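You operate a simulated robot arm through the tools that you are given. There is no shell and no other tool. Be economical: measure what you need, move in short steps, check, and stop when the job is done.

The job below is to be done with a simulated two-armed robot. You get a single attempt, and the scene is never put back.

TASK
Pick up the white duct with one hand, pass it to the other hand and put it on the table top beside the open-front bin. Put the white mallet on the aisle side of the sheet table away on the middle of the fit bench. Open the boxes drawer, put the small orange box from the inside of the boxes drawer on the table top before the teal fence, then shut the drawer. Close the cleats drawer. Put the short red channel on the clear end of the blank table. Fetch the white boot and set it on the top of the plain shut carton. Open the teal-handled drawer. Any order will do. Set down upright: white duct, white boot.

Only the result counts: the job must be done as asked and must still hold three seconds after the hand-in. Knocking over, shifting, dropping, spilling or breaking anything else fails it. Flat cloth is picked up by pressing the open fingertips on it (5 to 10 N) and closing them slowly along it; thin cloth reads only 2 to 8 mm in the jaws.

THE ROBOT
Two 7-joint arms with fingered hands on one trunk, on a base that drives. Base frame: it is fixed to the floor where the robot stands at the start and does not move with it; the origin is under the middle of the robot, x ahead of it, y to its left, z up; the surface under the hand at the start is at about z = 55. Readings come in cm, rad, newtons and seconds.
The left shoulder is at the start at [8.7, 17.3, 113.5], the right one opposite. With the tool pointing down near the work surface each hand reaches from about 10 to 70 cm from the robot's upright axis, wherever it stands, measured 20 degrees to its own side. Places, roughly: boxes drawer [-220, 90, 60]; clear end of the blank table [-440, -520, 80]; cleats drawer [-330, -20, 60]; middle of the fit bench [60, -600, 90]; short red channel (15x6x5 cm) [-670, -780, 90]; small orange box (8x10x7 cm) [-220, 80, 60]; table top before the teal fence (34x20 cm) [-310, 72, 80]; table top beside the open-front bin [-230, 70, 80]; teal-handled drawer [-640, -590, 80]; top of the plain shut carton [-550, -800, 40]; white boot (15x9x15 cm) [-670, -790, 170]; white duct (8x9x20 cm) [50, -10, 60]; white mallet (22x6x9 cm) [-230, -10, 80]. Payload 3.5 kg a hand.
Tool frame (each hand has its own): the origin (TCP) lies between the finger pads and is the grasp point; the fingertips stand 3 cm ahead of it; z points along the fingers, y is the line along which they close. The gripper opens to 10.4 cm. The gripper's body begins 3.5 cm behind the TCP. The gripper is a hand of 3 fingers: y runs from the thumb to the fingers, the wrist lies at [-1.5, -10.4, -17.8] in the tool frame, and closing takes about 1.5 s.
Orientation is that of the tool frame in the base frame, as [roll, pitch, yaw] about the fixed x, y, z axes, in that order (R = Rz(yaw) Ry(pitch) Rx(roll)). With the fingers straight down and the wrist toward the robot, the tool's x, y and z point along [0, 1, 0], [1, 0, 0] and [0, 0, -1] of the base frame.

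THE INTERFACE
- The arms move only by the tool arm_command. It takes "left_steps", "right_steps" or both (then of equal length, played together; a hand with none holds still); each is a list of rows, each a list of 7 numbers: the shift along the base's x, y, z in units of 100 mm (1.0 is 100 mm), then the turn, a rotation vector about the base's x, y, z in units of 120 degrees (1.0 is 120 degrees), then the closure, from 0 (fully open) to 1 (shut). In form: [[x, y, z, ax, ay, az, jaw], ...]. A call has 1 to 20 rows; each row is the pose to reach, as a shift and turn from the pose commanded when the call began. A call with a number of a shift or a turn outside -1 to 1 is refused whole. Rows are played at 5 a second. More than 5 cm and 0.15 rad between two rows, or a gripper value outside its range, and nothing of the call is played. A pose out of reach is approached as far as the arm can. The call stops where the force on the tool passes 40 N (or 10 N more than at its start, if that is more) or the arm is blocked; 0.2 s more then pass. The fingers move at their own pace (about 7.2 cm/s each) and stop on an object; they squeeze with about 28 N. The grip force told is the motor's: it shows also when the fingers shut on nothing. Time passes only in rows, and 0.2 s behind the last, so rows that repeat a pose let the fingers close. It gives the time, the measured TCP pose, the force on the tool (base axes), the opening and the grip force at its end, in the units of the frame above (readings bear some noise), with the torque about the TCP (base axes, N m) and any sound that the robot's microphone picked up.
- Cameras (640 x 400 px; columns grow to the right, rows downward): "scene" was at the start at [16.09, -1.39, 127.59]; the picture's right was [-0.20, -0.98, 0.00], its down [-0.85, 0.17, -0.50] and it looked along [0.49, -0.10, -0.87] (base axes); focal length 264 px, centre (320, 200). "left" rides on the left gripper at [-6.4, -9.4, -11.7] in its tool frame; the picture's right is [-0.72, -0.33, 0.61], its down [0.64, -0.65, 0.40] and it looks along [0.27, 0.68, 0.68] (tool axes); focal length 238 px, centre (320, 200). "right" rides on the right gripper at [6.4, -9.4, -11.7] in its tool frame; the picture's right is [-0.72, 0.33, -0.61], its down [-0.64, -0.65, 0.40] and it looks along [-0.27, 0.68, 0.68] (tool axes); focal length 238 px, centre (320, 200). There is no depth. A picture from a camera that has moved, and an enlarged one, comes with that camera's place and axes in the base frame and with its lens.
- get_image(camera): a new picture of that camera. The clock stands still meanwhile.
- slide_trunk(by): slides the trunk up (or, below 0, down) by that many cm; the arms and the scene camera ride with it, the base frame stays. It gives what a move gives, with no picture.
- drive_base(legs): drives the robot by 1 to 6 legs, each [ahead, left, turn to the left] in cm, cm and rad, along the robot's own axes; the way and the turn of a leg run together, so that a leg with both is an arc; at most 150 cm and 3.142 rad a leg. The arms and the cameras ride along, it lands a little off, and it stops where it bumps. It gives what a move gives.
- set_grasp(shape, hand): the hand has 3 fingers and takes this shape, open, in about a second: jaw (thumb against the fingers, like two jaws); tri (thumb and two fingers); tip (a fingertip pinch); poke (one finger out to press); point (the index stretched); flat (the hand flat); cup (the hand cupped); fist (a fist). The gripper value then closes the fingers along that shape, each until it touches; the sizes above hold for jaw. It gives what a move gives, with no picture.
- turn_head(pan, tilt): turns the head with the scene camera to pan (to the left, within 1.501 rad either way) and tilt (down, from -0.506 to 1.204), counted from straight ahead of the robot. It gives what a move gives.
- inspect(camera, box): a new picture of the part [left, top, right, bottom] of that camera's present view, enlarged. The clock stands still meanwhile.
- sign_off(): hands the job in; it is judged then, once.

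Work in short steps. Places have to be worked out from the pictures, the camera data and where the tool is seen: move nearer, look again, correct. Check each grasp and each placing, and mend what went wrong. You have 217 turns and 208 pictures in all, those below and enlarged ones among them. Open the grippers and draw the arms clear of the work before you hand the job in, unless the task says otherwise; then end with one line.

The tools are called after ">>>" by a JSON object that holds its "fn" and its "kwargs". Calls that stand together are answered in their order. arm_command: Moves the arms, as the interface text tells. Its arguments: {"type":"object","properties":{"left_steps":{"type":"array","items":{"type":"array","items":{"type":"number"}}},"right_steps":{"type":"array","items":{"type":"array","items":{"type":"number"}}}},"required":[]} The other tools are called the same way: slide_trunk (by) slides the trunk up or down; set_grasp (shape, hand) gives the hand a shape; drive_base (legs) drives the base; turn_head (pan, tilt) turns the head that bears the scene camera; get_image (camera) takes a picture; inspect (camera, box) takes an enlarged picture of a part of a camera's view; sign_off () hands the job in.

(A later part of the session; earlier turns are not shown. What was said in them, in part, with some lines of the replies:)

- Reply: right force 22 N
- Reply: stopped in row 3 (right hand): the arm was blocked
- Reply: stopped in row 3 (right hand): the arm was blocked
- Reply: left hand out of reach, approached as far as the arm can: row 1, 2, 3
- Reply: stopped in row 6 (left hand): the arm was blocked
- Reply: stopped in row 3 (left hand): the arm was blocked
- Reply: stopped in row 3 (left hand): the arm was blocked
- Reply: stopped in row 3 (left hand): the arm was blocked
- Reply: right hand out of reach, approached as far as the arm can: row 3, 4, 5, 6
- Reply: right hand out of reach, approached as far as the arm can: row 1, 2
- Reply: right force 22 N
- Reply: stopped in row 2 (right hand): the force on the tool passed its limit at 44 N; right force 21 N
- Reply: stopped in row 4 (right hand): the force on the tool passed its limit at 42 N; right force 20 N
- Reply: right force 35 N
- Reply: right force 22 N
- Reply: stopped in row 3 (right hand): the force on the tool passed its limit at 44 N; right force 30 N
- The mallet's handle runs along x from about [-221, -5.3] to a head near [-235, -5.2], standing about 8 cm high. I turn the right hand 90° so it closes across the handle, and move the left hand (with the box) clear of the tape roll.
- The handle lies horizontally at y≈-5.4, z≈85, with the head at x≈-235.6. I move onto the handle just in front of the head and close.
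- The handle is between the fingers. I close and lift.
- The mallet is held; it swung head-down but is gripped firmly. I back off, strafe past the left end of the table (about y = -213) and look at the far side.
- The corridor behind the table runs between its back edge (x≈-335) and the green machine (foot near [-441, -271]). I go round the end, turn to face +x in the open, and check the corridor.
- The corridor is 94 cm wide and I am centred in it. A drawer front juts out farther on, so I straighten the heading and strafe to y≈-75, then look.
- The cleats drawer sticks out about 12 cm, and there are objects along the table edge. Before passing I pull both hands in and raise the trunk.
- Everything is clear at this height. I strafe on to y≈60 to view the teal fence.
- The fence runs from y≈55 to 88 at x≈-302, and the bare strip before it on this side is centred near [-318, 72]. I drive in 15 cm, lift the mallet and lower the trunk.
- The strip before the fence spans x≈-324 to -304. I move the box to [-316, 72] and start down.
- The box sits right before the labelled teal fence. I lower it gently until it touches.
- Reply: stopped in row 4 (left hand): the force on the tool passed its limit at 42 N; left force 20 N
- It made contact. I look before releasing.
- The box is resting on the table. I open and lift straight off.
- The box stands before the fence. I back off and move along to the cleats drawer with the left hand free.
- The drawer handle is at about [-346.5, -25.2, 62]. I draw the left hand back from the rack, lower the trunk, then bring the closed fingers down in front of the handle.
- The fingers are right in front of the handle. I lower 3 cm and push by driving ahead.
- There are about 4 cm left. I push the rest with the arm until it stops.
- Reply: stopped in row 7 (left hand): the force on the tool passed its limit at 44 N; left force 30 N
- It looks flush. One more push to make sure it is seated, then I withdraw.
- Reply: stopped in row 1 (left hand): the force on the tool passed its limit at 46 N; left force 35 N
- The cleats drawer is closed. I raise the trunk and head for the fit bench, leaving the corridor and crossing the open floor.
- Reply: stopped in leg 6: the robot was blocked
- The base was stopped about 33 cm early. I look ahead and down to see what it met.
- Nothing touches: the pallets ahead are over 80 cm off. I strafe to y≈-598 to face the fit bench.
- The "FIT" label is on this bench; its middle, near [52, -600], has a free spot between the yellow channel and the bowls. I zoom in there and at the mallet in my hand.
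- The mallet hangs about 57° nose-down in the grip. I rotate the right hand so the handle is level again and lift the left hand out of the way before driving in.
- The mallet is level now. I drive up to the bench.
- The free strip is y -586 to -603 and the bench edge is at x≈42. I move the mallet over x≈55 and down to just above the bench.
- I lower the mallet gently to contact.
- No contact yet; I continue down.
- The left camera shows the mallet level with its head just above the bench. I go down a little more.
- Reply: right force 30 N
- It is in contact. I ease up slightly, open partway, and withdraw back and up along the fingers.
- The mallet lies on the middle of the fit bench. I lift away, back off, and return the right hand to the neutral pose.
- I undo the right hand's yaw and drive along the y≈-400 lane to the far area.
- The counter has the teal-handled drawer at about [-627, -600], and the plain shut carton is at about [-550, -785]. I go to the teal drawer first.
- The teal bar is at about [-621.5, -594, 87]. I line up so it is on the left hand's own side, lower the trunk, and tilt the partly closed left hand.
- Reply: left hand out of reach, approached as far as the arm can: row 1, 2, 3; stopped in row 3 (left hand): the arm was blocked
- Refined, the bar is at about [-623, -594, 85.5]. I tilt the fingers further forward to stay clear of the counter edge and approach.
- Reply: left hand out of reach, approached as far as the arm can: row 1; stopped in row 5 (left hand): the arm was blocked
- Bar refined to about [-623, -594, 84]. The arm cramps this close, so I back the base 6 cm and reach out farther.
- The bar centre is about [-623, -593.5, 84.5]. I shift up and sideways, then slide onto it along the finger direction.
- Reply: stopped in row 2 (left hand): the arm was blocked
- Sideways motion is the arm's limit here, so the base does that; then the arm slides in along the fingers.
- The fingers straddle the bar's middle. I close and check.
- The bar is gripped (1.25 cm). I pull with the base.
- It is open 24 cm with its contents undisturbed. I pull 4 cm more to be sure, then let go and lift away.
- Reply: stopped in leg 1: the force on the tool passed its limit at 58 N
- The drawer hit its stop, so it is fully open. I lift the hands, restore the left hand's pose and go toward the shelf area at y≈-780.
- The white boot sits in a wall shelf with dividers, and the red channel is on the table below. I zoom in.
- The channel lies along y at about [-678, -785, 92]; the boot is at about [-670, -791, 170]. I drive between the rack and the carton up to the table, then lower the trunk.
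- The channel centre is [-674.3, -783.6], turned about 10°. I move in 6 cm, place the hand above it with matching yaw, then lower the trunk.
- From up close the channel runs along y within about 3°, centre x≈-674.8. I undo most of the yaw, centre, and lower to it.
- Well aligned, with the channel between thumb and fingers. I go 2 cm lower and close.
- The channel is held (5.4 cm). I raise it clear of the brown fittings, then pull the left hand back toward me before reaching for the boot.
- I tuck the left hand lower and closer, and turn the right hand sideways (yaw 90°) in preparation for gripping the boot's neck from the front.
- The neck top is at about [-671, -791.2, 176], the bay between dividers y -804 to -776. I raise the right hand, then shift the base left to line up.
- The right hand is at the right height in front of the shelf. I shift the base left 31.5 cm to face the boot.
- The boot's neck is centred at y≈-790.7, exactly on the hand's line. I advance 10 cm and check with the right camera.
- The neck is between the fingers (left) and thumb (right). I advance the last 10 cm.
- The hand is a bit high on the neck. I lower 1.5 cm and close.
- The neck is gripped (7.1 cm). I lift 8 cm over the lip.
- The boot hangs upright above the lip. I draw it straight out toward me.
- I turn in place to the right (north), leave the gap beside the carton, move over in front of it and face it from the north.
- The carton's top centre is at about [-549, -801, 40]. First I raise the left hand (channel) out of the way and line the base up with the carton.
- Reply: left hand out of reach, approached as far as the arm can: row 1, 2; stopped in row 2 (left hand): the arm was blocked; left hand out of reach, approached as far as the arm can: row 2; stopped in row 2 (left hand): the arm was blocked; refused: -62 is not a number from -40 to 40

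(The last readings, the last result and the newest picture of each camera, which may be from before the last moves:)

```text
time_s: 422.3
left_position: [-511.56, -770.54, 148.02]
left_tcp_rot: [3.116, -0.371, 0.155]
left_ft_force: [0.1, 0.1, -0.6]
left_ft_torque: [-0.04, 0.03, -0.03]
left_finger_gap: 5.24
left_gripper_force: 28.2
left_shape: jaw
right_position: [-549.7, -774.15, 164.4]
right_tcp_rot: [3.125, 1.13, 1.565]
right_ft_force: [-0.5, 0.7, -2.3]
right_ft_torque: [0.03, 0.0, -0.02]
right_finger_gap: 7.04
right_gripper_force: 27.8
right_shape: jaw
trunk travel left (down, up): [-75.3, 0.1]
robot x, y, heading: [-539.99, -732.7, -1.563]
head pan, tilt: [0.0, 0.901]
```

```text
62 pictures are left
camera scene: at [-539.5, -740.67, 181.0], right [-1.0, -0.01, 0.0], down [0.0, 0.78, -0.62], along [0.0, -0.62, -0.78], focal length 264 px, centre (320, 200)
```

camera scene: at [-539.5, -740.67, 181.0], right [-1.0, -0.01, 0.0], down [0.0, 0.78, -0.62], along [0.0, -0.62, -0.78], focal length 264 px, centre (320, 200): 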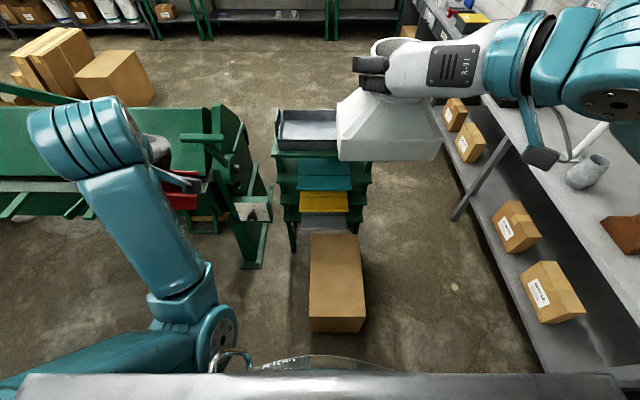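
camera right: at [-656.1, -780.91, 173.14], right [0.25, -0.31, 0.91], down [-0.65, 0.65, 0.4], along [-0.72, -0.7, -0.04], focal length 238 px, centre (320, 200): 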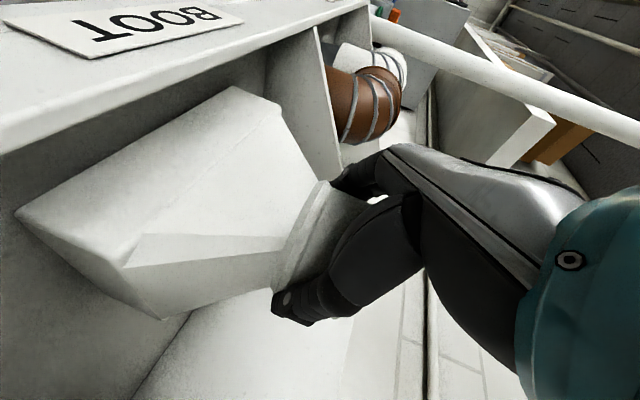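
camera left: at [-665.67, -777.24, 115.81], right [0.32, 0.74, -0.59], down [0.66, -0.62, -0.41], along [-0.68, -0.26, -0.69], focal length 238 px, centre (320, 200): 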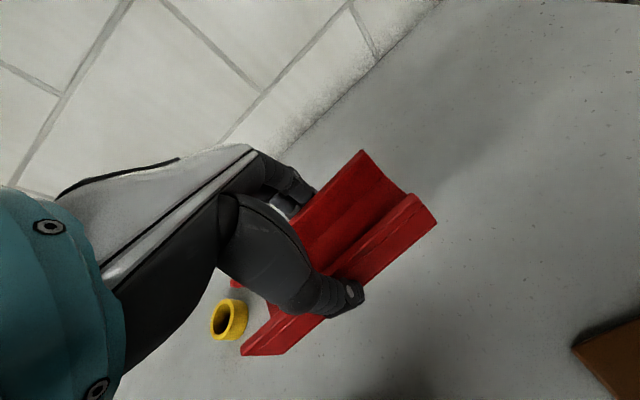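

I lower the trunk in two slides; the left hand stays out to the side, clear of the carton and the machine.

>>> {"fn": "slide_trunk", "kwargs": {"by": -40}}

>>> {"fn": "slide_trunk", "kwargs": {"by": -30}}

>>> {"fn": "drive_base", "kwargs": {"legs": [[4, 0, -0.008]]}}

>>> {"fn": "arm_command", "kwargs": {"right_steps": [[0, -0.4, 0, 0, 0, 0, 1], [0, -0.7, -0.1, 0, 0, 0, 1], [0, -1.0, -0.3, 0, 0, 0, 1], [0, -1.0, -0.6, 0, 0, 0, 1], [0, -1.0, -0.9, 0, 0, 0, 1]]}}

>>> {"fn": "get_image", "kwargs": {"camera": "scene"}}

```text
time_s: 426.2
left_position: [-509.55, -770.58, 108.37]
left_tcp_rot: [3.103, -0.437, 0.185]
left_ft_force: [-0.2, -0.1, -0.4]
left_ft_torque: [0.0, 0.06, -0.01]
left_finger_gap: 5.25
left_gripper_force: 27.8
left_shape: jaw
right_position: [-549.9, -775.01, 123.44]
right_tcp_rot: [3.122, 1.106, 1.564]
right_ft_force: [0.0, 0.0, -2.6]
right_ft_torque: [0.02, -0.01, -0.02]
right_finger_gap: 7.0
right_gripper_force: 28.2
right_shape: jaw
trunk travel left (down, up): [-35.3, 40.1]
robot x, y, heading: [-539.2, -732.35, -1.571]
head pan, tilt: [0.0, 0.901]
```

```text
time_s: 429.2
left_position: [-509.1, -774.66, 68.5]
left_tcp_rot: [-2.833, -0.488, 0.035]
left_ft_force: [0.0, -0.4, -0.9]
left_ft_torque: [-0.02, 0.0, 0.01]
left_finger_gap: 5.23
left_gripper_force: 27.9
left_shape: jaw
right_position: [-549.76, -783.61, 81.21]
right_tcp_rot: [3.128, 0.785, 1.567]
right_ft_force: [-0.4, -0.3, -2.6]
right_ft_torque: [-0.04, 0.01, 0.0]
right_finger_gap: 6.99
right_gripper_force: 28.0
right_shape: jaw
trunk travel left (down, up): [-5.3, 70.1]
robot x, y, heading: [-539.75, -732.47, -1.568]
head pan, tilt: [0.0, 0.901]
```

```text
time_s: 430.0
left_position: [-509.28, -779.01, 68.4]
left_tcp_rot: [-2.834, -0.49, 0.026]
left_ft_force: [0.0, -0.3, -1.7]
left_ft_torque: [-0.03, 0.02, 0.02]
left_finger_gap: 5.27
left_gripper_force: 27.8
left_shape: jaw
right_position: [-550.19, -787.42, 81.17]
right_tcp_rot: [3.127, 0.786, 1.561]
right_ft_force: [-0.2, 0.1, -1.7]
right_ft_torque: [-0.06, -0.03, -0.02]
right_finger_gap: 6.99
right_gripper_force: 28.0
right_shape: jaw
trunk travel left (down, up): [-5.3, 70.1]
robot x, y, heading: [-539.36, -736.3, -1.573]
head pan, tilt: [0.0, 0.901]
```

```text
time_s: 431.2
left_position: [-509.25, -779.07, 68.47]
left_tcp_rot: [-2.834, -0.493, 0.027]
left_ft_force: [-0.4, 0.0, -0.7]
left_ft_torque: [0.04, 0.05, 0.0]
left_finger_gap: 5.26
left_gripper_force: 28.3
left_shape: jaw
right_position: [-550.19, -797.41, 72.35]
right_tcp_rot: [3.131, 0.788, 1.565]
right_ft_force: [0.5, -0.1, -2.9]
right_ft_torque: [-0.06, 0.01, 0.01]
right_finger_gap: 7.0
right_gripper_force: 28.1
right_shape: jaw
trunk travel left (down, up): [-5.3, 70.1]
robot x, y, heading: [-539.73, -736.38, -1.574]
head pan, tilt: [0.0, 0.901]
```

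```text
61 pictures are left
camera scene: at [-539.75, -763.45, 109.69], right [-1.0, 0.0, 0.0], down [0.0, 0.78, -0.62], along [0.0, -0.62, -0.78], focal length 264 px, centre (320, 200)
```

scene: 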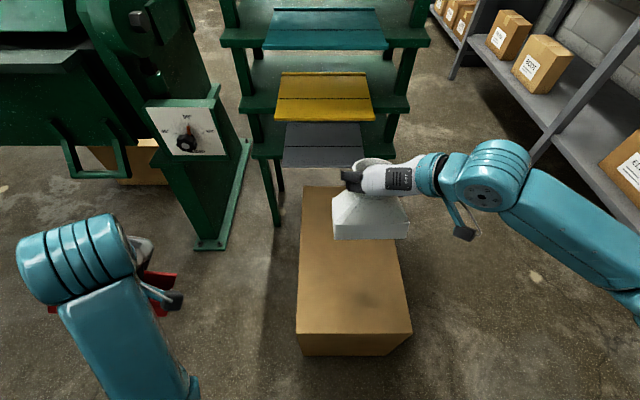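

The arm drooped 20° during the slide, tilting the boot. I rotate the hand back to its lift orientation above the carton.

>>> {"fn": "arm_command", "kwargs": {"right_steps": [[0, 0.05, 0, -0.055, 0, 0, 1], [0, 0.1, 0, -0.11, 0, 0, 1], [0, 0.15, 0, -0.164, 0, 0, 1]]}}

>>> {"fn": "get_image", "kwargs": {"camera": "scene"}}

>>> {"fn": "get_image", "kwargs": {"camera": "right"}}

```text
time_s: 432.0
left_position: [-509.31, -778.96, 68.3]
left_tcp_rot: [-2.833, -0.492, 0.027]
left_ft_force: [0.2, 0.1, -0.5]
left_ft_torque: [0.01, -0.01, 0.01]
left_finger_gap: 5.26
left_gripper_force: 28.3
left_shape: jaw
right_position: [-550.27, -796.0, 72.33]
right_tcp_rot: [3.123, 1.129, 1.557]
right_ft_force: [0.4, 1.2, -3.0]
right_ft_torque: [0.02, 0.02, -0.01]
right_finger_gap: 7.0
right_gripper_force: 28.4
right_shape: jaw
trunk travel left (down, up): [-5.3, 70.1]
robot x, y, heading: [-539.81, -736.41, -1.577]
head pan, tilt: [0.0, 0.901]
```

```text
60 pictures are left
camera scene: at [-539.75, -763.45, 109.69], right [-1.0, 0.0, 0.0], down [0.0, 0.78, -0.62], along [0.0, -0.62, -0.78], focal length 264 px, centre (320, 200)
```

scene: 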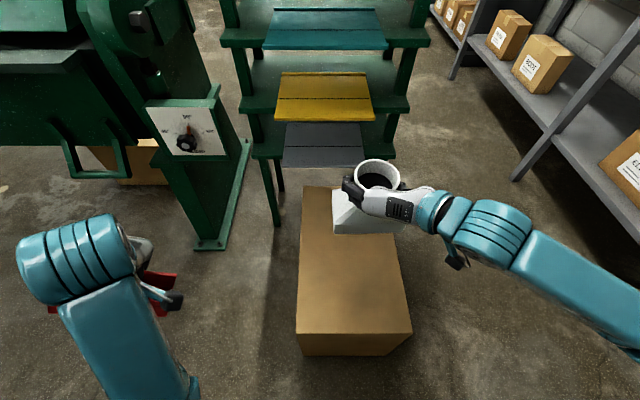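

```text
59 pictures are left
camera right: at [-559.64, -782.68, 71.42], right [0.32, 0.25, 0.91], down [-0.65, -0.64, 0.4], along [0.69, -0.73, -0.04], focal length 238 px, centre (320, 200)
```

right: 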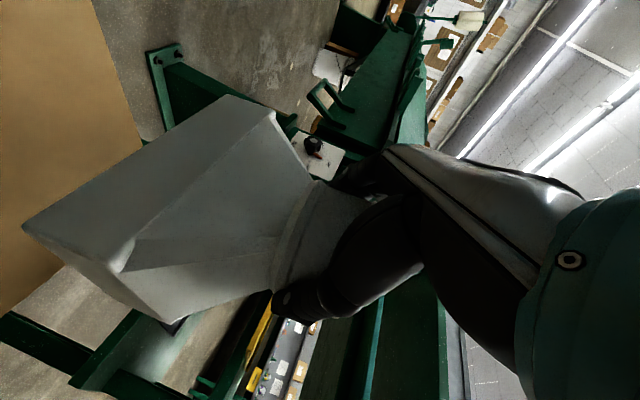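

The boot is upright over the carton, which spans x -534 to -562 and y -778 to -824. I lower it.

>>> {"fn": "arm_command", "kwargs": {"right_steps": [[0.01, 0, -0.4, 0, 0, 0, 1], [0.02, 0, -0.8, 0, 0, 0, 1], [0.02, 0, -1.0, 0, 0, 0, 1]]}}

>>> {"fn": "arm_command", "kwargs": {"right_steps": [[0, 0, -0.3, 0, 0, 0, 1], [0, 0, -0.6, 0, 0, 0, 1]]}}

>>> {"fn": "get_image", "kwargs": {"camera": "scene"}}

>>> {"fn": "get_image", "kwargs": {"camera": "right"}}

```text
time_s: 432.8
left_position: [-509.3, -778.98, 68.47]
left_tcp_rot: [-2.831, -0.494, 0.026]
left_ft_force: [-0.4, -0.8, -0.4]
left_ft_torque: [0.0, 0.04, -0.02]
left_finger_gap: 5.23
left_gripper_force: 28.2
left_shape: jaw
right_position: [-549.93, -795.89, 62.23]
right_tcp_rot: [3.121, 1.13, 1.556]
right_ft_force: [0.2, -0.3, -2.8]
right_ft_torque: [0.03, 0.01, 0.01]
right_finger_gap: 7.01
right_gripper_force: 28.4
right_shape: jaw
trunk travel left (down, up): [-5.3, 70.1]
robot x, y, heading: [-539.84, -736.2, -1.575]
head pan, tilt: [0.0, 0.901]
```

```text
time_s: 433.4
left_position: [-509.2, -778.92, 68.35]
left_tcp_rot: [-2.83, -0.494, 0.025]
left_ft_force: [-0.9, -0.3, 0.0]
left_ft_torque: [0.02, 0.05, 0.0]
left_finger_gap: 5.25
left_gripper_force: 27.5
left_shape: jaw
right_position: [-550.03, -795.88, 56.17]
right_tcp_rot: [3.118, 1.131, 1.554]
right_ft_force: [-0.2, 0.0, -1.6]
right_ft_torque: [-0.01, 0.04, 0.02]
right_finger_gap: 6.97
right_gripper_force: 27.6
right_shape: jaw
trunk travel left (down, up): [-5.3, 70.1]
robot x, y, heading: [-539.44, -736.4, -1.574]
head pan, tilt: [0.0, 0.901]
```

```text
58 pictures are left
camera scene: at [-539.75, -763.46, 109.69], right [-1.0, 0.0, 0.0], down [0.0, 0.78, -0.62], along [0.0, -0.62, -0.78], focal length 264 px, centre (320, 200)
```

scene: 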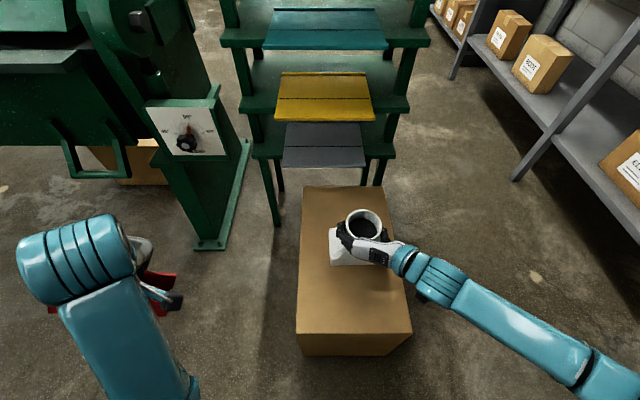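

```text
57 pictures are left
camera right: at [-559.38, -782.67, 55.39], right [0.32, 0.25, 0.92], down [-0.65, -0.64, 0.4], along [0.69, -0.73, -0.04], focal length 238 px, centre (320, 200)
```

right: 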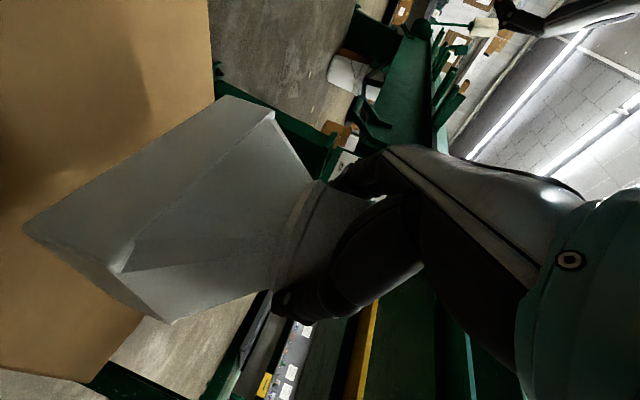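

Close now; I lower in fine steps to contact.

>>> {"fn": "arm_command", "kwargs": {"right_steps": [[0, 0, -0.08, 0, 0, 0, 1], [0, 0, -0.16, 0, 0, 0, 1], [0, 0, -0.22, 0, 0, 0, 1], [0, 0, -0.28, 0, 0, 0, 1], [0, 0, -0.33, 0, 0, 0, 1]]}}

>>> {"fn": "inspect", "kwargs": {"camera": "scene", "box": [260, 160, 480, 320]}}

```text
time_s: 434.6
left_position: [-509.29, -778.98, 68.44]
left_tcp_rot: [-2.832, -0.495, 0.026]
left_ft_force: [0.2, 0.7, -1.1]
left_ft_torque: [-0.01, 0.07, -0.01]
left_finger_gap: 5.23
left_gripper_force: 28.3
left_shape: jaw
right_position: [-550.04, -795.92, 52.98]
right_tcp_rot: [3.119, 1.126, 1.555]
right_ft_force: [-0.1, -0.2, -3.3]
right_ft_torque: [0.04, 0.03, -0.01]
right_finger_gap: 6.97
right_gripper_force: 28.1
right_shape: jaw
trunk travel left (down, up): [-5.3, 70.1]
robot x, y, heading: [-539.22, -736.36, -1.572]
head pan, tilt: [0.0, 0.901]
```

```text
2.50 times, centred on (370, 240) of scene
camera zoom: at [-539.75, -763.45, 109.69], right [-1.0, 0.0, 0.0], down [0.0, 0.78, -0.62], along [0.0, -0.62, -0.78], focal length 661 px, centre (195, 100)
```

zoom: 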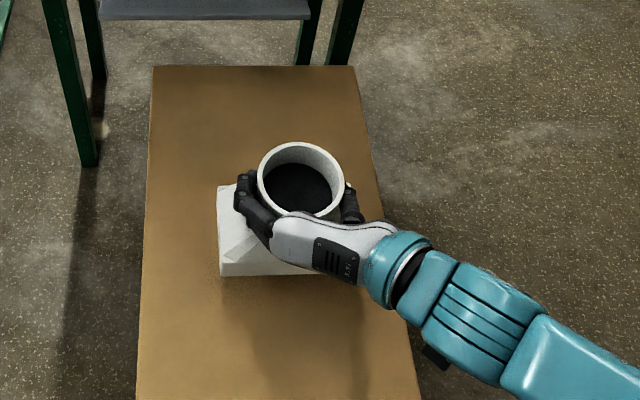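

>>> {"fn": "arm_command", "kwargs": {"right_steps": [[0, 0, -0.05, 0, 0, 0, 1], [0, 0, -0.1, 0, 0, 0, 1], [0, 0, -0.15, 0, 0, 0, 1], [0, 0, -0.2, 0, 0, 0, 1], [0, 0, -0.25, 0, 0, 0, 1], [0, 0, -0.3, 0, 0, 0, 1]]}}

>>> {"fn": "inspect", "kwargs": {"camera": "scene", "box": [260, 160, 480, 320]}}

```text
time_s: 436.0
left_position: [-509.21, -779.06, 68.45]
left_tcp_rot: [-2.833, -0.492, 0.027]
left_ft_force: [-0.4, 0.3, -0.6]
left_ft_torque: [-0.01, -0.02, -0.02]
left_finger_gap: 5.24
left_gripper_force: 27.5
left_shape: jaw
right_position: [-550.11, -795.96, 49.86]
right_tcp_rot: [3.124, 1.13, 1.558]
right_ft_force: [0.1, 0.6, -2.5]
right_ft_torque: [0.04, 0.02, -0.01]
right_finger_gap: 6.99
right_gripper_force: 27.9
right_shape: jaw
trunk travel left (down, up): [-5.3, 70.1]
robot x, y, heading: [-539.72, -736.11, -1.573]
head pan, tilt: [0.0, 0.901]
```

```text
2.50 times, centred on (370, 240) of scene
camera zoom: at [-539.75, -763.45, 109.69], right [-1.0, 0.0, 0.0], down [0.0, 0.78, -0.62], along [0.0, -0.62, -0.78], focal length 661 px, centre (195, 100)
```

zoom: 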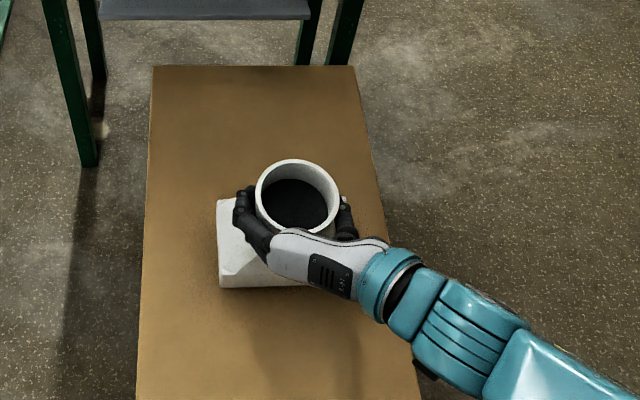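

>>> {"fn": "arm_command", "kwargs": {"right_steps": [[0, 0, -0.05, 0, 0, 0, 1], [0, 0, -0.1, 0, 0, 0, 1], [0, 0, -0.15, 0, 0, 0, 1], [0, 0, -0.2, 0, 0, 0, 1], [0, 0, -0.25, 0, 0, 0, 1], [0, 0, -0.3, 0, 0, 0, 1], [0, 0, -0.35, 0, 0, 0, 1]]}}

>>> {"fn": "get_image", "kwargs": {"camera": "right"}}

```text
time_s: 437.6
left_position: [-509.29, -778.92, 68.56]
left_tcp_rot: [-2.835, -0.492, 0.028]
left_ft_force: [-0.2, -0.3, -0.8]
left_ft_torque: [-0.04, 0.04, -0.01]
left_finger_gap: 5.23
left_gripper_force: 27.9
left_shape: jaw
right_position: [-549.79, -796.09, 47.14]
right_tcp_rot: [3.11, 1.14, 1.547]
right_ft_force: [-5.0, -1.3, 34.8]
right_ft_torque: [-0.55, -0.82, -0.39]
right_finger_gap: 6.93
right_gripper_force: 27.9
right_shape: jaw
trunk travel left (down, up): [-5.3, 70.1]
robot x, y, heading: [-539.33, -736.38, -1.573]
head pan, tilt: [0.0, 0.901]
```

```text
54 pictures are left
camera right: at [-559.29, -782.91, 46.05], right [0.31, 0.26, 0.91], down [-0.66, -0.64, 0.4], along [0.69, -0.73, -0.03], focal length 238 px, centre (320, 200)
```

right: 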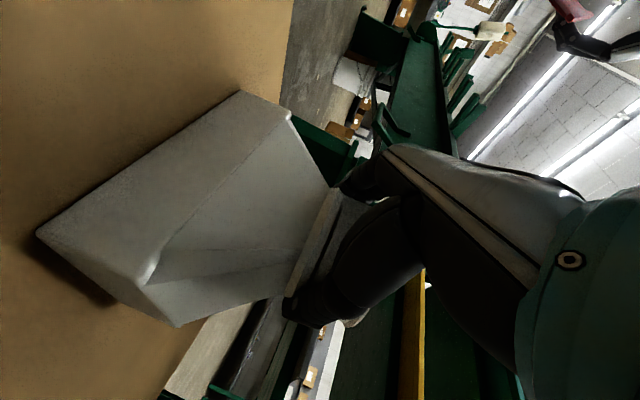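

The boot rests on the carton. I ease up, open, and withdraw straight back along the fingers.

>>> {"fn": "arm_command", "kwargs": {"right_steps": [[0, 0, 0.06, 0, 0, 0, 1], [0, 0, 0.06, 0, 0, 0, 0.6], [0, 0, 0.06, 0, 0, 0, 0.2], [0, 0, 0.06, 0, 0, 0, 0], [0, 0, 0.06, 0, 0, 0, 0], [0, 0, 0.06, 0, 0, 0, 0], [0, 0.3, 0.15, 0, 0, 0, 0], [0, 0.6, 0.3, 0, 0, 0, 0], [0, 0.95, 0.5, 0, 0, 0, 0]]}}

>>> {"fn": "get_image", "kwargs": {"camera": "scene"}}

>>> {"fn": "get_image", "kwargs": {"camera": "right"}}

```text
time_s: 439.6
left_position: [-509.29, -778.88, 68.52]
left_tcp_rot: [-2.834, -0.493, 0.027]
left_ft_force: [-0.4, 0.3, -0.8]
left_ft_torque: [0.0, 0.01, 0.02]
left_finger_gap: 5.26
left_gripper_force: 27.9
left_shape: jaw
right_position: [-550.12, -786.35, 51.42]
right_tcp_rot: [3.124, 1.128, 1.559]
right_ft_force: [0.0, -0.2, 0.9]
right_ft_torque: [0.0, -0.01, 0.01]
right_finger_gap: 10.38
right_gripper_force: 0.0
right_shape: jaw
trunk travel left (down, up): [-5.3, 70.1]
robot x, y, heading: [-539.55, -736.42, -1.573]
head pan, tilt: [0.0, 0.901]
```

```text
53 pictures are left
camera scene: at [-539.74, -763.43, 109.7], right [-1.0, 0.0, 0.0], down [0.0, 0.78, -0.62], along [0.0, -0.62, -0.78], focal length 264 px, centre (320, 200)
```

scene: 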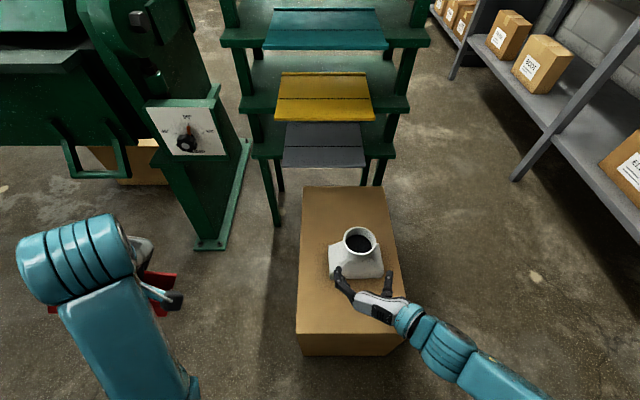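

```text
52 pictures are left
camera right: at [-559.42, -773.15, 50.61], right [0.32, 0.25, 0.91], down [-0.65, -0.64, 0.4], along [0.69, -0.73, -0.04], focal length 238 px, centre (320, 200)
```

right: 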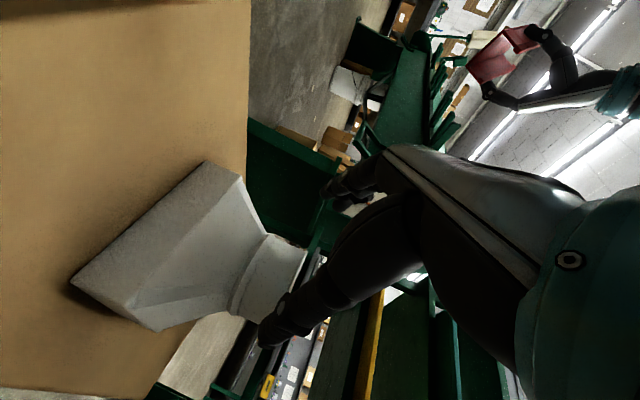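

The boot stands upright on the carton. I draw the right hand away, raise the trunk, and back north toward the blank table.

>>> {"fn": "arm_command", "kwargs": {"right_steps": [[0, 0.3, 0.3, 0, 0, 0, 0], [0, 0.5, 0.7, 0, 0, 0, 0], [0, 0.5, 1.0, 0, 0, 0, 0]]}}

>>> {"fn": "slide_trunk", "kwargs": {"by": 40}}

>>> {"fn": "drive_base", "kwargs": {"legs": [[-150, 0, 0], [-150, 0, 0], [0, 88, 0]]}}

>>> {"fn": "turn_head", "kwargs": {"pan": 0, "tilt": 0.6}}

>>> {"fn": "get_image", "kwargs": {"camera": "scene"}}

```text
time_s: 440.4
left_position: [-509.34, -779.02, 68.46]
left_tcp_rot: [-2.834, -0.492, 0.027]
left_ft_force: [0.5, -0.5, -0.9]
left_ft_torque: [0.05, 0.04, 0.0]
left_finger_gap: 5.26
left_gripper_force: 28.4
left_shape: jaw
right_position: [-550.06, -781.27, 61.48]
right_tcp_rot: [3.127, 1.127, 1.562]
right_ft_force: [0.5, -0.3, -0.2]
right_ft_torque: [0.02, -0.01, 0.0]
right_finger_gap: 10.37
right_gripper_force: 0.1
right_shape: jaw
trunk travel left (down, up): [-5.3, 70.1]
robot x, y, heading: [-539.56, -736.52, -1.574]
head pan, tilt: [0.0, 0.901]
```

```text
time_s: 444.3
left_position: [-507.73, -778.94, 108.94]
left_tcp_rot: [-2.84, -0.526, 0.046]
left_ft_force: [-0.3, 0.0, -1.2]
left_ft_torque: [-0.01, -0.01, 0.01]
left_finger_gap: 5.24
left_gripper_force: 27.5
left_shape: jaw
right_position: [-550.03, -781.41, 101.4]
right_tcp_rot: [3.126, 1.129, 1.56]
right_ft_force: [0.8, 0.2, -0.1]
right_ft_torque: [0.01, -0.01, -0.02]
right_finger_gap: 10.37
right_gripper_force: 0.1
right_shape: jaw
trunk travel left (down, up): [-45.3, 30.1]
robot x, y, heading: [-539.75, -736.16, -1.575]
head pan, tilt: [0.0, 0.901]
```

```text
time_s: 463.0
left_position: [-419.8, -477.26, 109.1]
left_tcp_rot: [-2.843, -0.526, 0.048]
left_ft_force: [0.9, 0.5, -0.6]
left_ft_torque: [0.0, -0.01, -0.01]
left_finger_gap: 5.28
left_gripper_force: 28.2
left_shape: jaw
right_position: [-461.87, -479.58, 101.51]
right_tcp_rot: [3.131, 1.129, 1.566]
right_ft_force: [0.6, 0.5, -0.3]
right_ft_torque: [0.0, 0.02, -0.02]
right_finger_gap: 10.39
right_gripper_force: 0.1
right_shape: jaw
trunk travel left (down, up): [-45.3, 30.1]
robot x, y, heading: [-451.76, -434.45, -1.575]
head pan, tilt: [0.0, 0.901]
```

```text
time_s: 463.8
left_position: [-419.55, -477.24, 109.12]
left_tcp_rot: [-2.848, -0.529, 0.055]
left_ft_force: [-0.2, 0.6, -1.3]
left_ft_torque: [-0.03, 0.01, 0.02]
left_finger_gap: 5.24
left_gripper_force: 27.6
left_shape: jaw
right_position: [-462.0, -479.66, 101.43]
right_tcp_rot: [3.124, 1.128, 1.561]
right_ft_force: [-0.9, -0.5, 1.1]
right_ft_torque: [0.0, 0.0, -0.01]
right_finger_gap: 10.39
right_gripper_force: 0.1
right_shape: jaw
trunk travel left (down, up): [-45.3, 30.1]
robot x, y, heading: [-452.01, -434.6, -1.576]
head pan, tilt: [0.0, 0.6]
```

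```text
51 pictures are left
camera scene: at [-451.78, -446.13, 153.41], right [-1.0, 0.0, 0.0], down [0.0, 0.57, -0.82], along [0.0, -0.82, -0.57], focal length 264 px, centre (320, 200)
```

scene: 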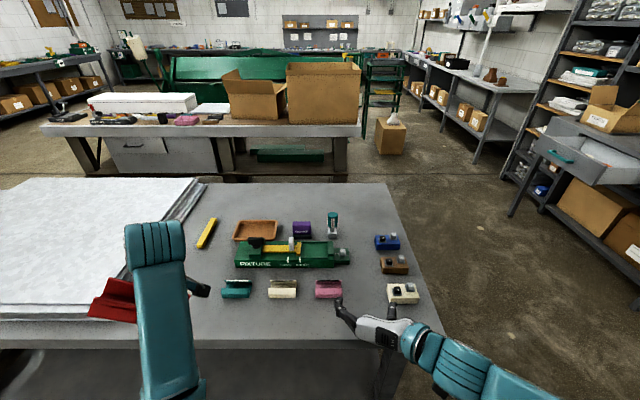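

This end of the table (beyond the blank sheets) holds a fixture and small parts; there is a free patch near [-412, -506]. I bring the left hand level and turn it 90° so the channel will lie along y there.

>>> {"fn": "arm_command", "kwargs": {"left_steps": [[-0.15, 0, 0.05, -0.0287, 0.0494, -0.0125, 1], [-0.3, 0, 0.1, -0.0574, 0.0989, -0.025, 1], [-0.5, 0, 0.1, -0.0862, 0.1483, -0.0376, 1], [-0.7, 0, 0.1, -0.1149, 0.1978, -0.05, 1], [-0.9, 0, 0.1, -0.1436, 0.2472, -0.0626, 1]]}}

>>> {"fn": "arm_command", "kwargs": {"left_steps": [[0, 0, 0, 0, 0, -0.068, 1], [0, 0, 0, 0, 0, -0.136, 1], [0, 0, 0, 0, 0, -0.204, 1], [0, 0, 0, 0, 0, -0.272, 1], [0, 0, 0, 0, 0, -0.34, 1], [0, 0, 0, 0, 0, -0.408, 1], [0, 0, 0, 0, 0, -0.476, 1], [0, 0, 0, 0, 0, -0.544, 1], [0, 0, 0, 0, 0, -0.612, 1], [0, 0, 0, 0, 0, -0.68, 1], [0, 0, 0, 0, 0, -0.75, 1]]}}

>>> {"fn": "get_image", "kwargs": {"camera": "scene"}}

>>> {"fn": "get_image", "kwargs": {"camera": "left"}}

```text
time_s: 464.9
left_position: [-420.12, -477.49, 111.58]
left_tcp_rot: [-3.103, -0.264, 0.092]
left_ft_force: [0.6, 0.3, -0.8]
left_ft_torque: [-0.01, 0.04, 0.02]
left_finger_gap: 5.26
left_gripper_force: 27.9
left_shape: jaw
right_position: [-462.0, -479.57, 101.48]
right_tcp_rot: [3.121, 1.13, 1.56]
right_ft_force: [-0.3, 0.1, 0.3]
right_ft_torque: [0.02, -0.01, 0.0]
right_finger_gap: 10.37
right_gripper_force: 0.0
right_shape: jaw
trunk travel left (down, up): [-45.3, 30.1]
robot x, y, heading: [-451.57, -434.47, -1.568]
head pan, tilt: [0.0, 0.6]
stopped in row 5 (left hand): the arm was blocked; the commanded pose is now the measured one
```

```text
time_s: 467.3
left_position: [-420.43, -477.34, 111.43]
left_tcp_rot: [-3.1, -0.26, -1.482]
left_ft_force: [0.9, 0.4, -1.2]
left_ft_torque: [0.02, 0.02, -0.04]
left_finger_gap: 5.22
left_gripper_force: 28.1
left_shape: jaw
right_position: [-462.04, -479.68, 101.49]
right_tcp_rot: [3.12, 1.129, 1.558]
right_ft_force: [-0.7, -0.4, -0.3]
right_ft_torque: [0.04, 0.03, 0.0]
right_finger_gap: 10.38
right_gripper_force: 0.0
right_shape: jaw
trunk travel left (down, up): [-45.3, 30.1]
robot x, y, heading: [-451.55, -434.33, -1.573]
head pan, tilt: [0.0, 0.6]
```

```text
50 pictures are left
camera scene: at [-451.76, -446.15, 153.42], right [-1.0, 0.0, 0.0], down [0.0, 0.57, -0.82], along [0.0, -0.82, -0.57], focal length 264 px, centre (320, 200)
```

scene: 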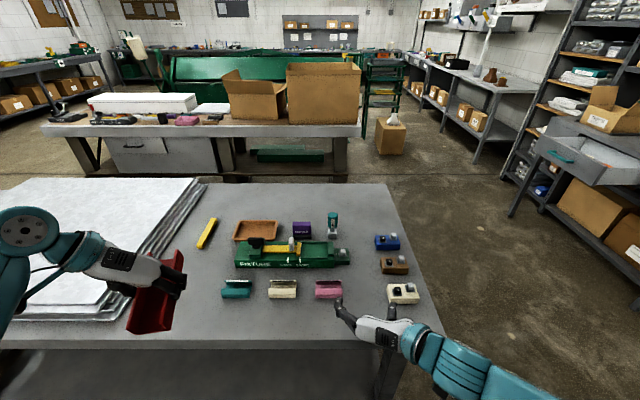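

```text
49 pictures are left
camera left: at [-412.43, -467.37, 121.5], right [0.3, 0.57, -0.76], down [0.73, -0.65, -0.2], along [-0.61, -0.5, -0.61], focal length 238 px, centre (320, 200)
```

left: 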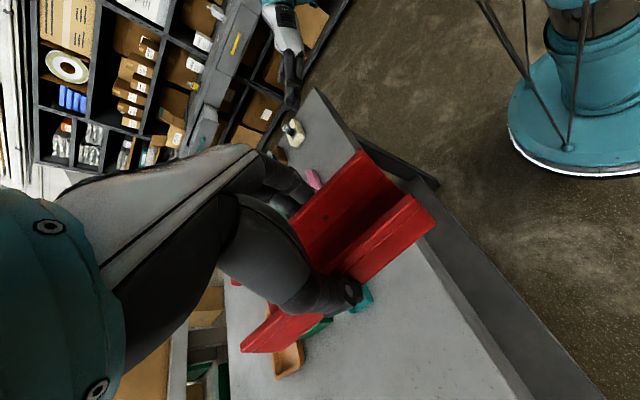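

The hand still has a 15° tilt. I move the base so the patch is straight ahead of the left hand, and level the channel.

>>> {"fn": "drive_base", "kwargs": {"legs": [[0, 25, 0], [14, 0, 0]]}}

>>> {"fn": "arm_command", "kwargs": {"left_steps": [[-0.25, 0, 0, 0.0405, 0.0083, -0.0147, 1], [-0.5, 0, 0, 0.081, 0.0166, -0.0295, 1], [-0.75, 0, 0, 0.1215, 0.0249, -0.0442, 1], [-1.0, 0, 0, 0.1215, 0.0249, -0.0442, 1]]}}

>>> {"fn": "get_image", "kwargs": {"camera": "scene"}}

>>> {"fn": "get_image", "kwargs": {"camera": "left"}}

```text
time_s: 470.0
left_position: [-395.44, -491.28, 111.38]
left_tcp_rot: [-3.1, -0.257, -1.479]
left_ft_force: [-0.6, -0.2, -1.4]
left_ft_torque: [0.01, 0.05, -0.01]
left_finger_gap: 5.23
left_gripper_force: 27.9
left_shape: jaw
right_position: [-436.95, -493.57, 101.44]
right_tcp_rot: [3.121, 1.129, 1.56]
right_ft_force: [-0.6, -0.6, -0.4]
right_ft_torque: [0.01, 0.01, -0.05]
right_finger_gap: 10.39
right_gripper_force: 0.1
right_shape: jaw
trunk travel left (down, up): [-45.3, 30.1]
robot x, y, heading: [-426.53, -448.7, -1.568]
head pan, tilt: [0.0, 0.6]
```

```text
time_s: 471.0
left_position: [-405.56, -491.23, 111.51]
left_tcp_rot: [-3.14, 0.0, -1.567]
left_ft_force: [-0.5, -0.3, -0.5]
left_ft_torque: [0.01, -0.01, 0.01]
left_finger_gap: 5.24
left_gripper_force: 27.8
left_shape: jaw
right_position: [-437.06, -493.4, 101.29]
right_tcp_rot: [3.122, 1.129, 1.563]
right_ft_force: [0.9, 0.2, 0.8]
right_ft_torque: [-0.02, -0.03, 0.0]
right_finger_gap: 10.37
right_gripper_force: 0.0
right_shape: jaw
trunk travel left (down, up): [-45.3, 30.1]
robot x, y, heading: [-426.69, -447.98, -1.566]
head pan, tilt: [0.0, 0.6]
```

```text
48 pictures are left
camera scene: at [-426.92, -459.98, 153.42], right [-1.0, 0.0, 0.0], down [0.0, 0.56, -0.83], along [0.0, -0.83, -0.56], focal length 264 px, centre (320, 200)
```

scene: 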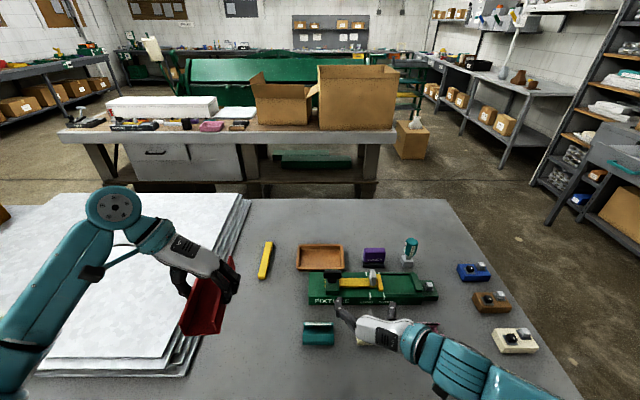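

```text
47 pictures are left
camera left: at [-396.3, -484.72, 123.2], right [0.32, 0.72, -0.61], down [0.66, -0.64, -0.4], along [-0.68, -0.27, -0.68], focal length 238 px, centre (320, 200)
```

left: 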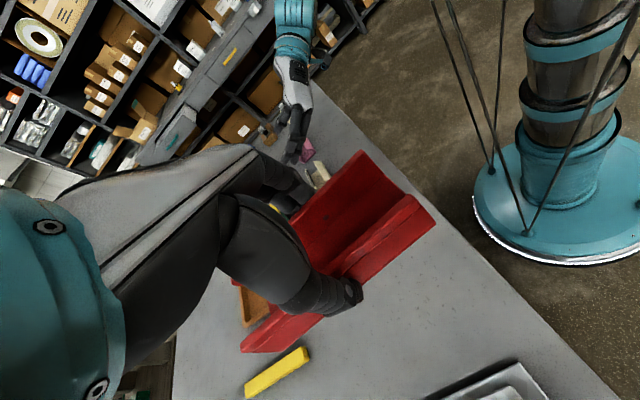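

The channel is level. The patch is x -394 to -422 and y -485 to -520; I aim for [-409, -503]. First I lift the right hand away from the small parts, then move in and lower.

>>> {"fn": "arm_command", "kwargs": {"right_steps": [[0, 0.2, 0.3, 0, 0, 0, 0], [-0.1, 0.4, 0.6, 0, 0, 0, 0], [-0.2, 0.6, 1.0, 0, 0, 0, 0]], "left_steps": [[-0.1, 0, 0, 0, 0, 0, 1], [-0.2, 0, 0, 0, 0, 0, 1], [-0.35, 0, 0, 0, 0, 0, 1]]}}

>>> {"fn": "arm_command", "kwargs": {"right_steps": [[0, 0.1, 0.4, 0, 0, 0, 0], [0, 0.2, 0.7, 0, 0, 0, 0], [0, 0.2, 1.0, 0, 0, 0, 0]]}}

>>> {"fn": "drive_base", "kwargs": {"legs": [[6, 0, 0]]}}

>>> {"fn": "slide_trunk", "kwargs": {"by": -15}}

>>> {"fn": "get_image", "kwargs": {"camera": "scene"}}

```text
time_s: 471.8
left_position: [-408.93, -491.19, 111.45]
left_tcp_rot: [-3.138, -0.003, -1.566]
left_ft_force: [-0.6, 0.0, -0.8]
left_ft_torque: [0.02, 0.0, 0.02]
left_finger_gap: 5.23
left_gripper_force: 28.0
left_shape: jaw
right_position: [-439.26, -487.56, 111.46]
right_tcp_rot: [3.123, 1.127, 1.562]
right_ft_force: [-1.1, -0.2, 0.3]
right_ft_torque: [0.01, -0.01, 0.03]
right_finger_gap: 10.37
right_gripper_force: 0.1
right_shape: jaw
trunk travel left (down, up): [-45.3, 30.1]
robot x, y, heading: [-427.14, -448.39, -1.569]
head pan, tilt: [0.0, 0.6]
```

```text
time_s: 472.6
left_position: [-409.02, -491.2, 111.41]
left_tcp_rot: [-3.139, -0.002, -1.566]
left_ft_force: [0.5, 0.3, -0.5]
left_ft_torque: [0.02, 0.0, 0.01]
left_finger_gap: 5.24
left_gripper_force: 28.1
left_shape: jaw
right_position: [-439.07, -489.68, 120.25]
right_tcp_rot: [3.124, 1.125, 1.564]
right_ft_force: [-0.4, 0.0, 0.0]
right_ft_torque: [0.0, -0.01, 0.0]
right_finger_gap: 10.39
right_gripper_force: 0.1
right_shape: jaw
right hand out of reach, approached as far as the arm can: row 1, 2, 3
trunk travel left (down, up): [-45.3, 30.1]
robot x, y, heading: [-426.73, -448.68, -1.572]
head pan, tilt: [0.0, 0.6]
```

```text
time_s: 473.6
left_position: [-409.0, -497.3, 111.34]
left_tcp_rot: [-3.14, 0.001, -1.567]
left_ft_force: [0.0, -0.6, -0.7]
left_ft_torque: [0.06, 0.01, -0.02]
left_finger_gap: 5.23
left_gripper_force: 28.1
left_shape: jaw
right_position: [-439.03, -495.74, 120.17]
right_tcp_rot: [3.12, 1.127, 1.561]
right_ft_force: [-0.1, -0.5, -0.8]
right_ft_torque: [0.0, -0.01, 0.02]
right_finger_gap: 10.38
right_gripper_force: 0.0
right_shape: jaw
trunk travel left (down, up): [-45.3, 30.1]
robot x, y, heading: [-426.87, -454.24, -1.57]
head pan, tilt: [0.0, 0.6]
```

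```text
time_s: 475.3
left_position: [-409.11, -497.17, 96.41]
left_tcp_rot: [-3.138, -0.003, -1.567]
left_ft_force: [-0.3, 0.0, -0.8]
left_ft_torque: [0.01, 0.02, -0.02]
left_finger_gap: 5.22
left_gripper_force: 27.7
left_shape: jaw
right_position: [-438.95, -497.35, 101.8]
right_tcp_rot: [3.125, 1.044, 1.565]
right_ft_force: [0.0, 0.6, 0.0]
right_ft_torque: [0.01, -0.03, -0.02]
right_finger_gap: 10.39
right_gripper_force: 0.1
right_shape: jaw
trunk travel left (down, up): [-30.3, 45.1]
robot x, y, heading: [-426.87, -454.01, -1.569]
head pan, tilt: [0.0, 0.6]
```

```text
46 pictures are left
camera scene: at [-426.86, -469.94, 138.29], right [-1.0, 0.0, 0.0], down [0.0, 0.56, -0.83], along [0.0, -0.83, -0.56], focal length 264 px, centre (320, 200)
```

scene: 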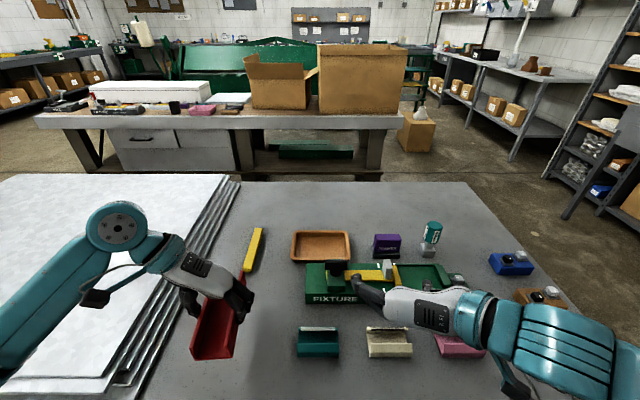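

The channel is over the patch. I go 5.5 cm further and lower to just above the table.

>>> {"fn": "arm_command", "kwargs": {"left_steps": [[0, -0.3, 0, 0, 0, 0, 1], [0, -0.55, -0.1, 0, 0, 0, 1], [0, -0.55, -0.5, 0, 0, 0, 1], [0, -0.55, -0.95, 0, 0, 0, 1]]}}

>>> {"fn": "get_image", "kwargs": {"camera": "left"}}

>>> {"fn": "inspect", "kwargs": {"camera": "scene", "box": [140, 200, 400, 400]}}

```text
time_s: 476.3
left_position: [-409.11, -502.64, 87.62]
left_tcp_rot: [3.138, -0.016, -1.564]
left_ft_force: [3.1, 2.1, 31.2]
left_ft_torque: [0.01, -0.23, 0.0]
left_finger_gap: 5.33
left_gripper_force: 28.3
left_shape: jaw
right_position: [-439.1, -496.92, 102.22]
right_tcp_rot: [3.121, 1.048, 1.564]
right_ft_force: [-0.1, -0.7, 0.3]
right_ft_torque: [0.0, -0.02, -0.01]
right_finger_gap: 10.38
right_gripper_force: 0.1
right_shape: jaw
trunk travel left (down, up): [-30.3, 45.1]
robot x, y, heading: [-426.51, -454.38, -1.566]
head pan, tilt: [0.0, 0.6]
```

```text
45 pictures are left
camera left: at [-399.75, -496.03, 99.2], right [0.32, 0.71, -0.63], down [0.65, -0.64, -0.4], along [-0.68, -0.28, -0.67], focal length 238 px, centre (320, 200)
```

left: 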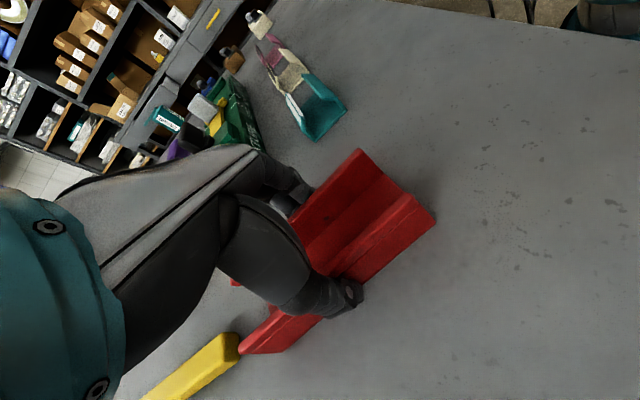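

```text
2.00 times, centred on (270, 300) of scene
camera zoom: at [-426.92, -469.51, 138.4], right [-1.0, 0.0, 0.0], down [0.0, 0.56, -0.83], along [0.0, -0.83, -0.56], focal length 529 px, centre (420, 0)
```

zoom: 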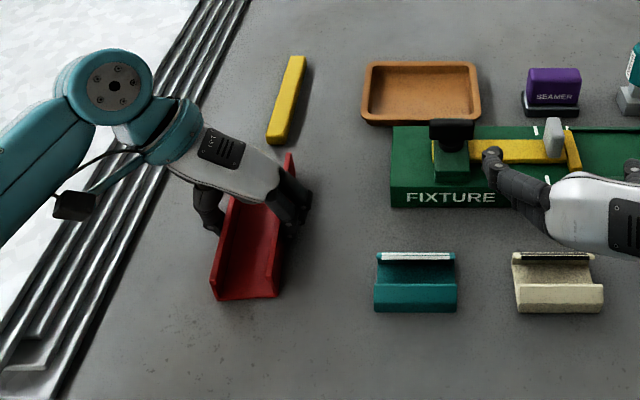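

It touches the table (32 N) with clearance to the yellow bar. I ease up, open, and lift straight off.

>>> {"fn": "arm_command", "kwargs": {"left_steps": [[0, 0, 0.06, 0, 0, 0, 1], [0, 0, 0.06, 0, 0, 0, 0.5], [0, 0, 0.06, 0, 0, 0, 0.15], [0, 0, 0.06, 0, 0, 0, 0.15], [0, 0, 0.06, 0, 0, 0, 0.15], [0, 0, 0.06, 0, 0, 0, 0.15], [0, 0, 0.3, 0, 0, 0, 0.15], [0, 0, 0.7, 0, 0, 0, 0.15], [0, 0, 1.0, 0, 0, 0, 0.15]]}}

>>> {"fn": "get_image", "kwargs": {"camera": "left"}}

>>> {"fn": "inspect", "kwargs": {"camera": "scene", "box": [140, 200, 400, 400]}}

```text
time_s: 478.3
left_position: [-408.95, -502.63, 96.82]
left_tcp_rot: [-3.138, -0.001, -1.568]
left_ft_force: [-0.1, 0.6, -1.0]
left_ft_torque: [0.0, -0.02, -0.01]
left_finger_gap: 8.83
left_gripper_force: 0.0
left_shape: jaw
right_position: [-439.1, -497.24, 101.93]
right_tcp_rot: [3.122, 1.044, 1.562]
right_ft_force: [-0.3, -1.2, -0.1]
right_ft_torque: [-0.02, 0.02, -0.03]
right_finger_gap: 10.37
right_gripper_force: 0.0
right_shape: jaw
trunk travel left (down, up): [-30.3, 45.1]
robot x, y, heading: [-427.02, -454.3, -1.565]
head pan, tilt: [0.0, 0.6]
```

```text
43 pictures are left
camera left: at [-399.71, -496.18, 108.62], right [0.33, 0.72, -0.61], down [0.66, -0.64, -0.4], along [-0.68, -0.27, -0.68], focal length 238 px, centre (320, 200)
```

left: 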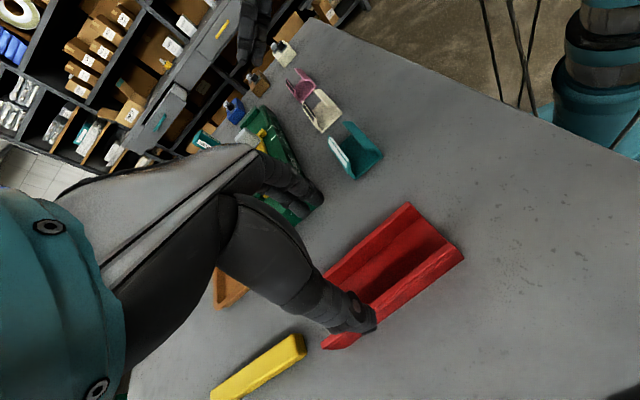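

```text
2.00 times, centred on (270, 300) of scene
camera zoom: at [-426.88, -469.97, 138.27], right [-1.0, 0.0, 0.0], down [0.0, 0.56, -0.83], along [0.0, -0.83, -0.56], focal length 529 px, centre (420, 0)
```

zoom: 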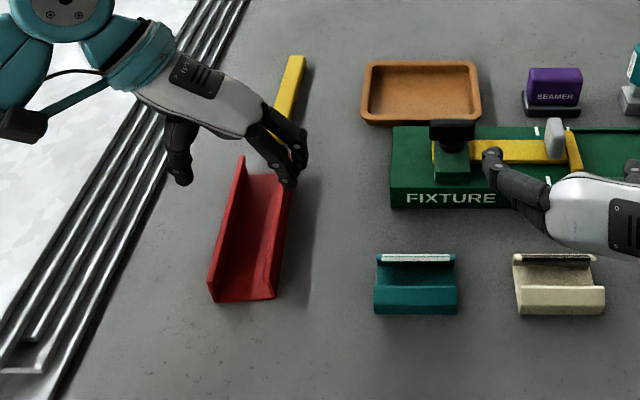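

The red channel stands on the free patch of the blank table's clear end. I raise the hands and back off with the grippers open.

>>> {"fn": "slide_trunk", "kwargs": {"by": 15}}

>>> {"fn": "drive_base", "kwargs": {"legs": [[-40, 0, 0]]}}

>>> {"fn": "arm_command", "kwargs": {"left_steps": [[0, 0, 0, 0, 0, 0, 0], [0, 0, 0, 0, 0, 0, 0]], "right_steps": [[0, 0, 0, 0, 0, 0, 0], [0, 0, 0, 0, 0, 0, 0]]}}

>>> {"fn": "get_image", "kwargs": {"camera": "scene"}}

>>> {"fn": "inspect", "kwargs": {"camera": "scene", "box": [340, 60, 640, 240]}}

```text
time_s: 480.1
left_position: [-409.07, -502.74, 111.77]
left_tcp_rot: [-3.139, 0.0, -1.566]
left_ft_force: [-0.1, -0.9, -0.4]
left_ft_torque: [0.01, 0.01, 0.02]
left_finger_gap: 8.83
left_gripper_force: 0.0
left_shape: jaw
right_position: [-439.06, -497.38, 116.74]
right_tcp_rot: [3.123, 1.044, 1.564]
right_ft_force: [0.4, -0.5, -0.3]
right_ft_torque: [-0.02, 0.01, 0.01]
right_finger_gap: 10.41
right_gripper_force: 0.1
right_shape: jaw
trunk travel left (down, up): [-45.3, 30.1]
robot x, y, heading: [-426.86, -454.53, -1.571]
head pan, tilt: [0.0, 0.6]
```

```text
time_s: 482.6
left_position: [-409.07, -462.51, 111.99]
left_tcp_rot: [-3.139, -0.003, -1.567]
left_ft_force: [1.1, 0.9, 1.2]
left_ft_torque: [-0.02, -0.01, -0.02]
left_finger_gap: 8.81
left_gripper_force: 0.1
left_shape: jaw
right_position: [-439.14, -457.28, 116.95]
right_tcp_rot: [3.125, 1.043, 1.569]
right_ft_force: [0.3, 1.0, 1.1]
right_ft_torque: [0.02, -0.01, 0.0]
right_finger_gap: 10.41
right_gripper_force: 0.2
right_shape: jaw
trunk travel left (down, up): [-45.3, 30.1]
robot x, y, heading: [-426.72, -414.36, -1.566]
head pan, tilt: [0.0, 0.6]
```

```text
time_s: 483.2
left_position: [-409.13, -462.54, 111.93]
left_tcp_rot: [-3.139, -0.001, -1.569]
left_ft_force: [0.6, 0.0, -0.4]
left_ft_torque: [-0.01, -0.01, 0.0]
left_finger_gap: 10.35
left_gripper_force: 0.0
left_shape: jaw
right_position: [-439.14, -457.08, 116.88]
right_tcp_rot: [3.125, 1.043, 1.564]
right_ft_force: [0.2, 0.9, -0.2]
right_ft_torque: [-0.01, 0.0, 0.04]
right_finger_gap: 10.38
right_gripper_force: 0.1
right_shape: jaw
trunk travel left (down, up): [-45.3, 30.1]
robot x, y, heading: [-426.75, -413.91, -1.573]
head pan, tilt: [0.0, 0.6]
```

```text
41 pictures are left
camera scene: at [-426.94, -425.77, 153.42], right [-1.0, 0.0, 0.0], down [0.0, 0.56, -0.83], along [0.0, -0.83, -0.56], focal length 264 px, centre (320, 200)
```

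scene: 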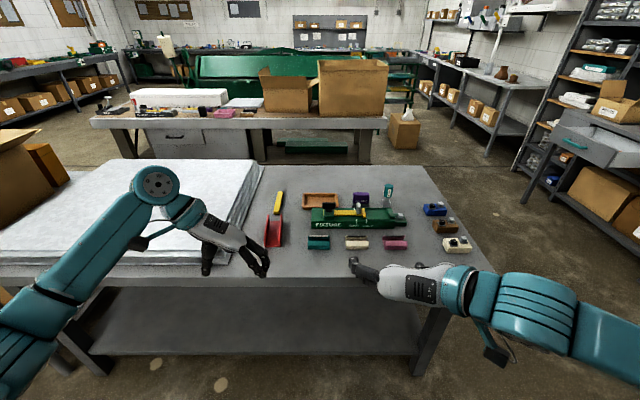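

```text
2.13 times, centred on (490, 150) of scene
camera zoom: at [-426.94, -425.77, 153.42], right [-1.0, 0.0, 0.0], down [0.0, 0.56, -0.83], along [0.0, -0.83, -0.56], focal length 564 px, centre (-43, 307)
```

zoom: 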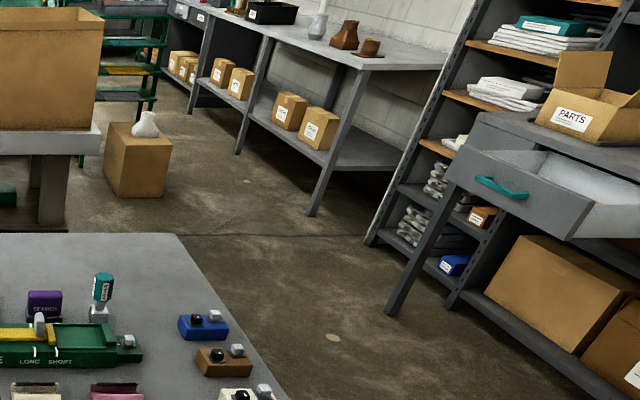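

The boot is upright on the carton, the teal-handled drawer is open and the channel is on the clear end. Everything else was checked as I placed it, so I hand in.

>>> {"fn": "sign_off", "kwargs": {}}

```text
The job is handed in.
```

All seven jobs are done and the job is handed in, with both grippers open and the arms clear; the white duct and the white boot were set down upright.
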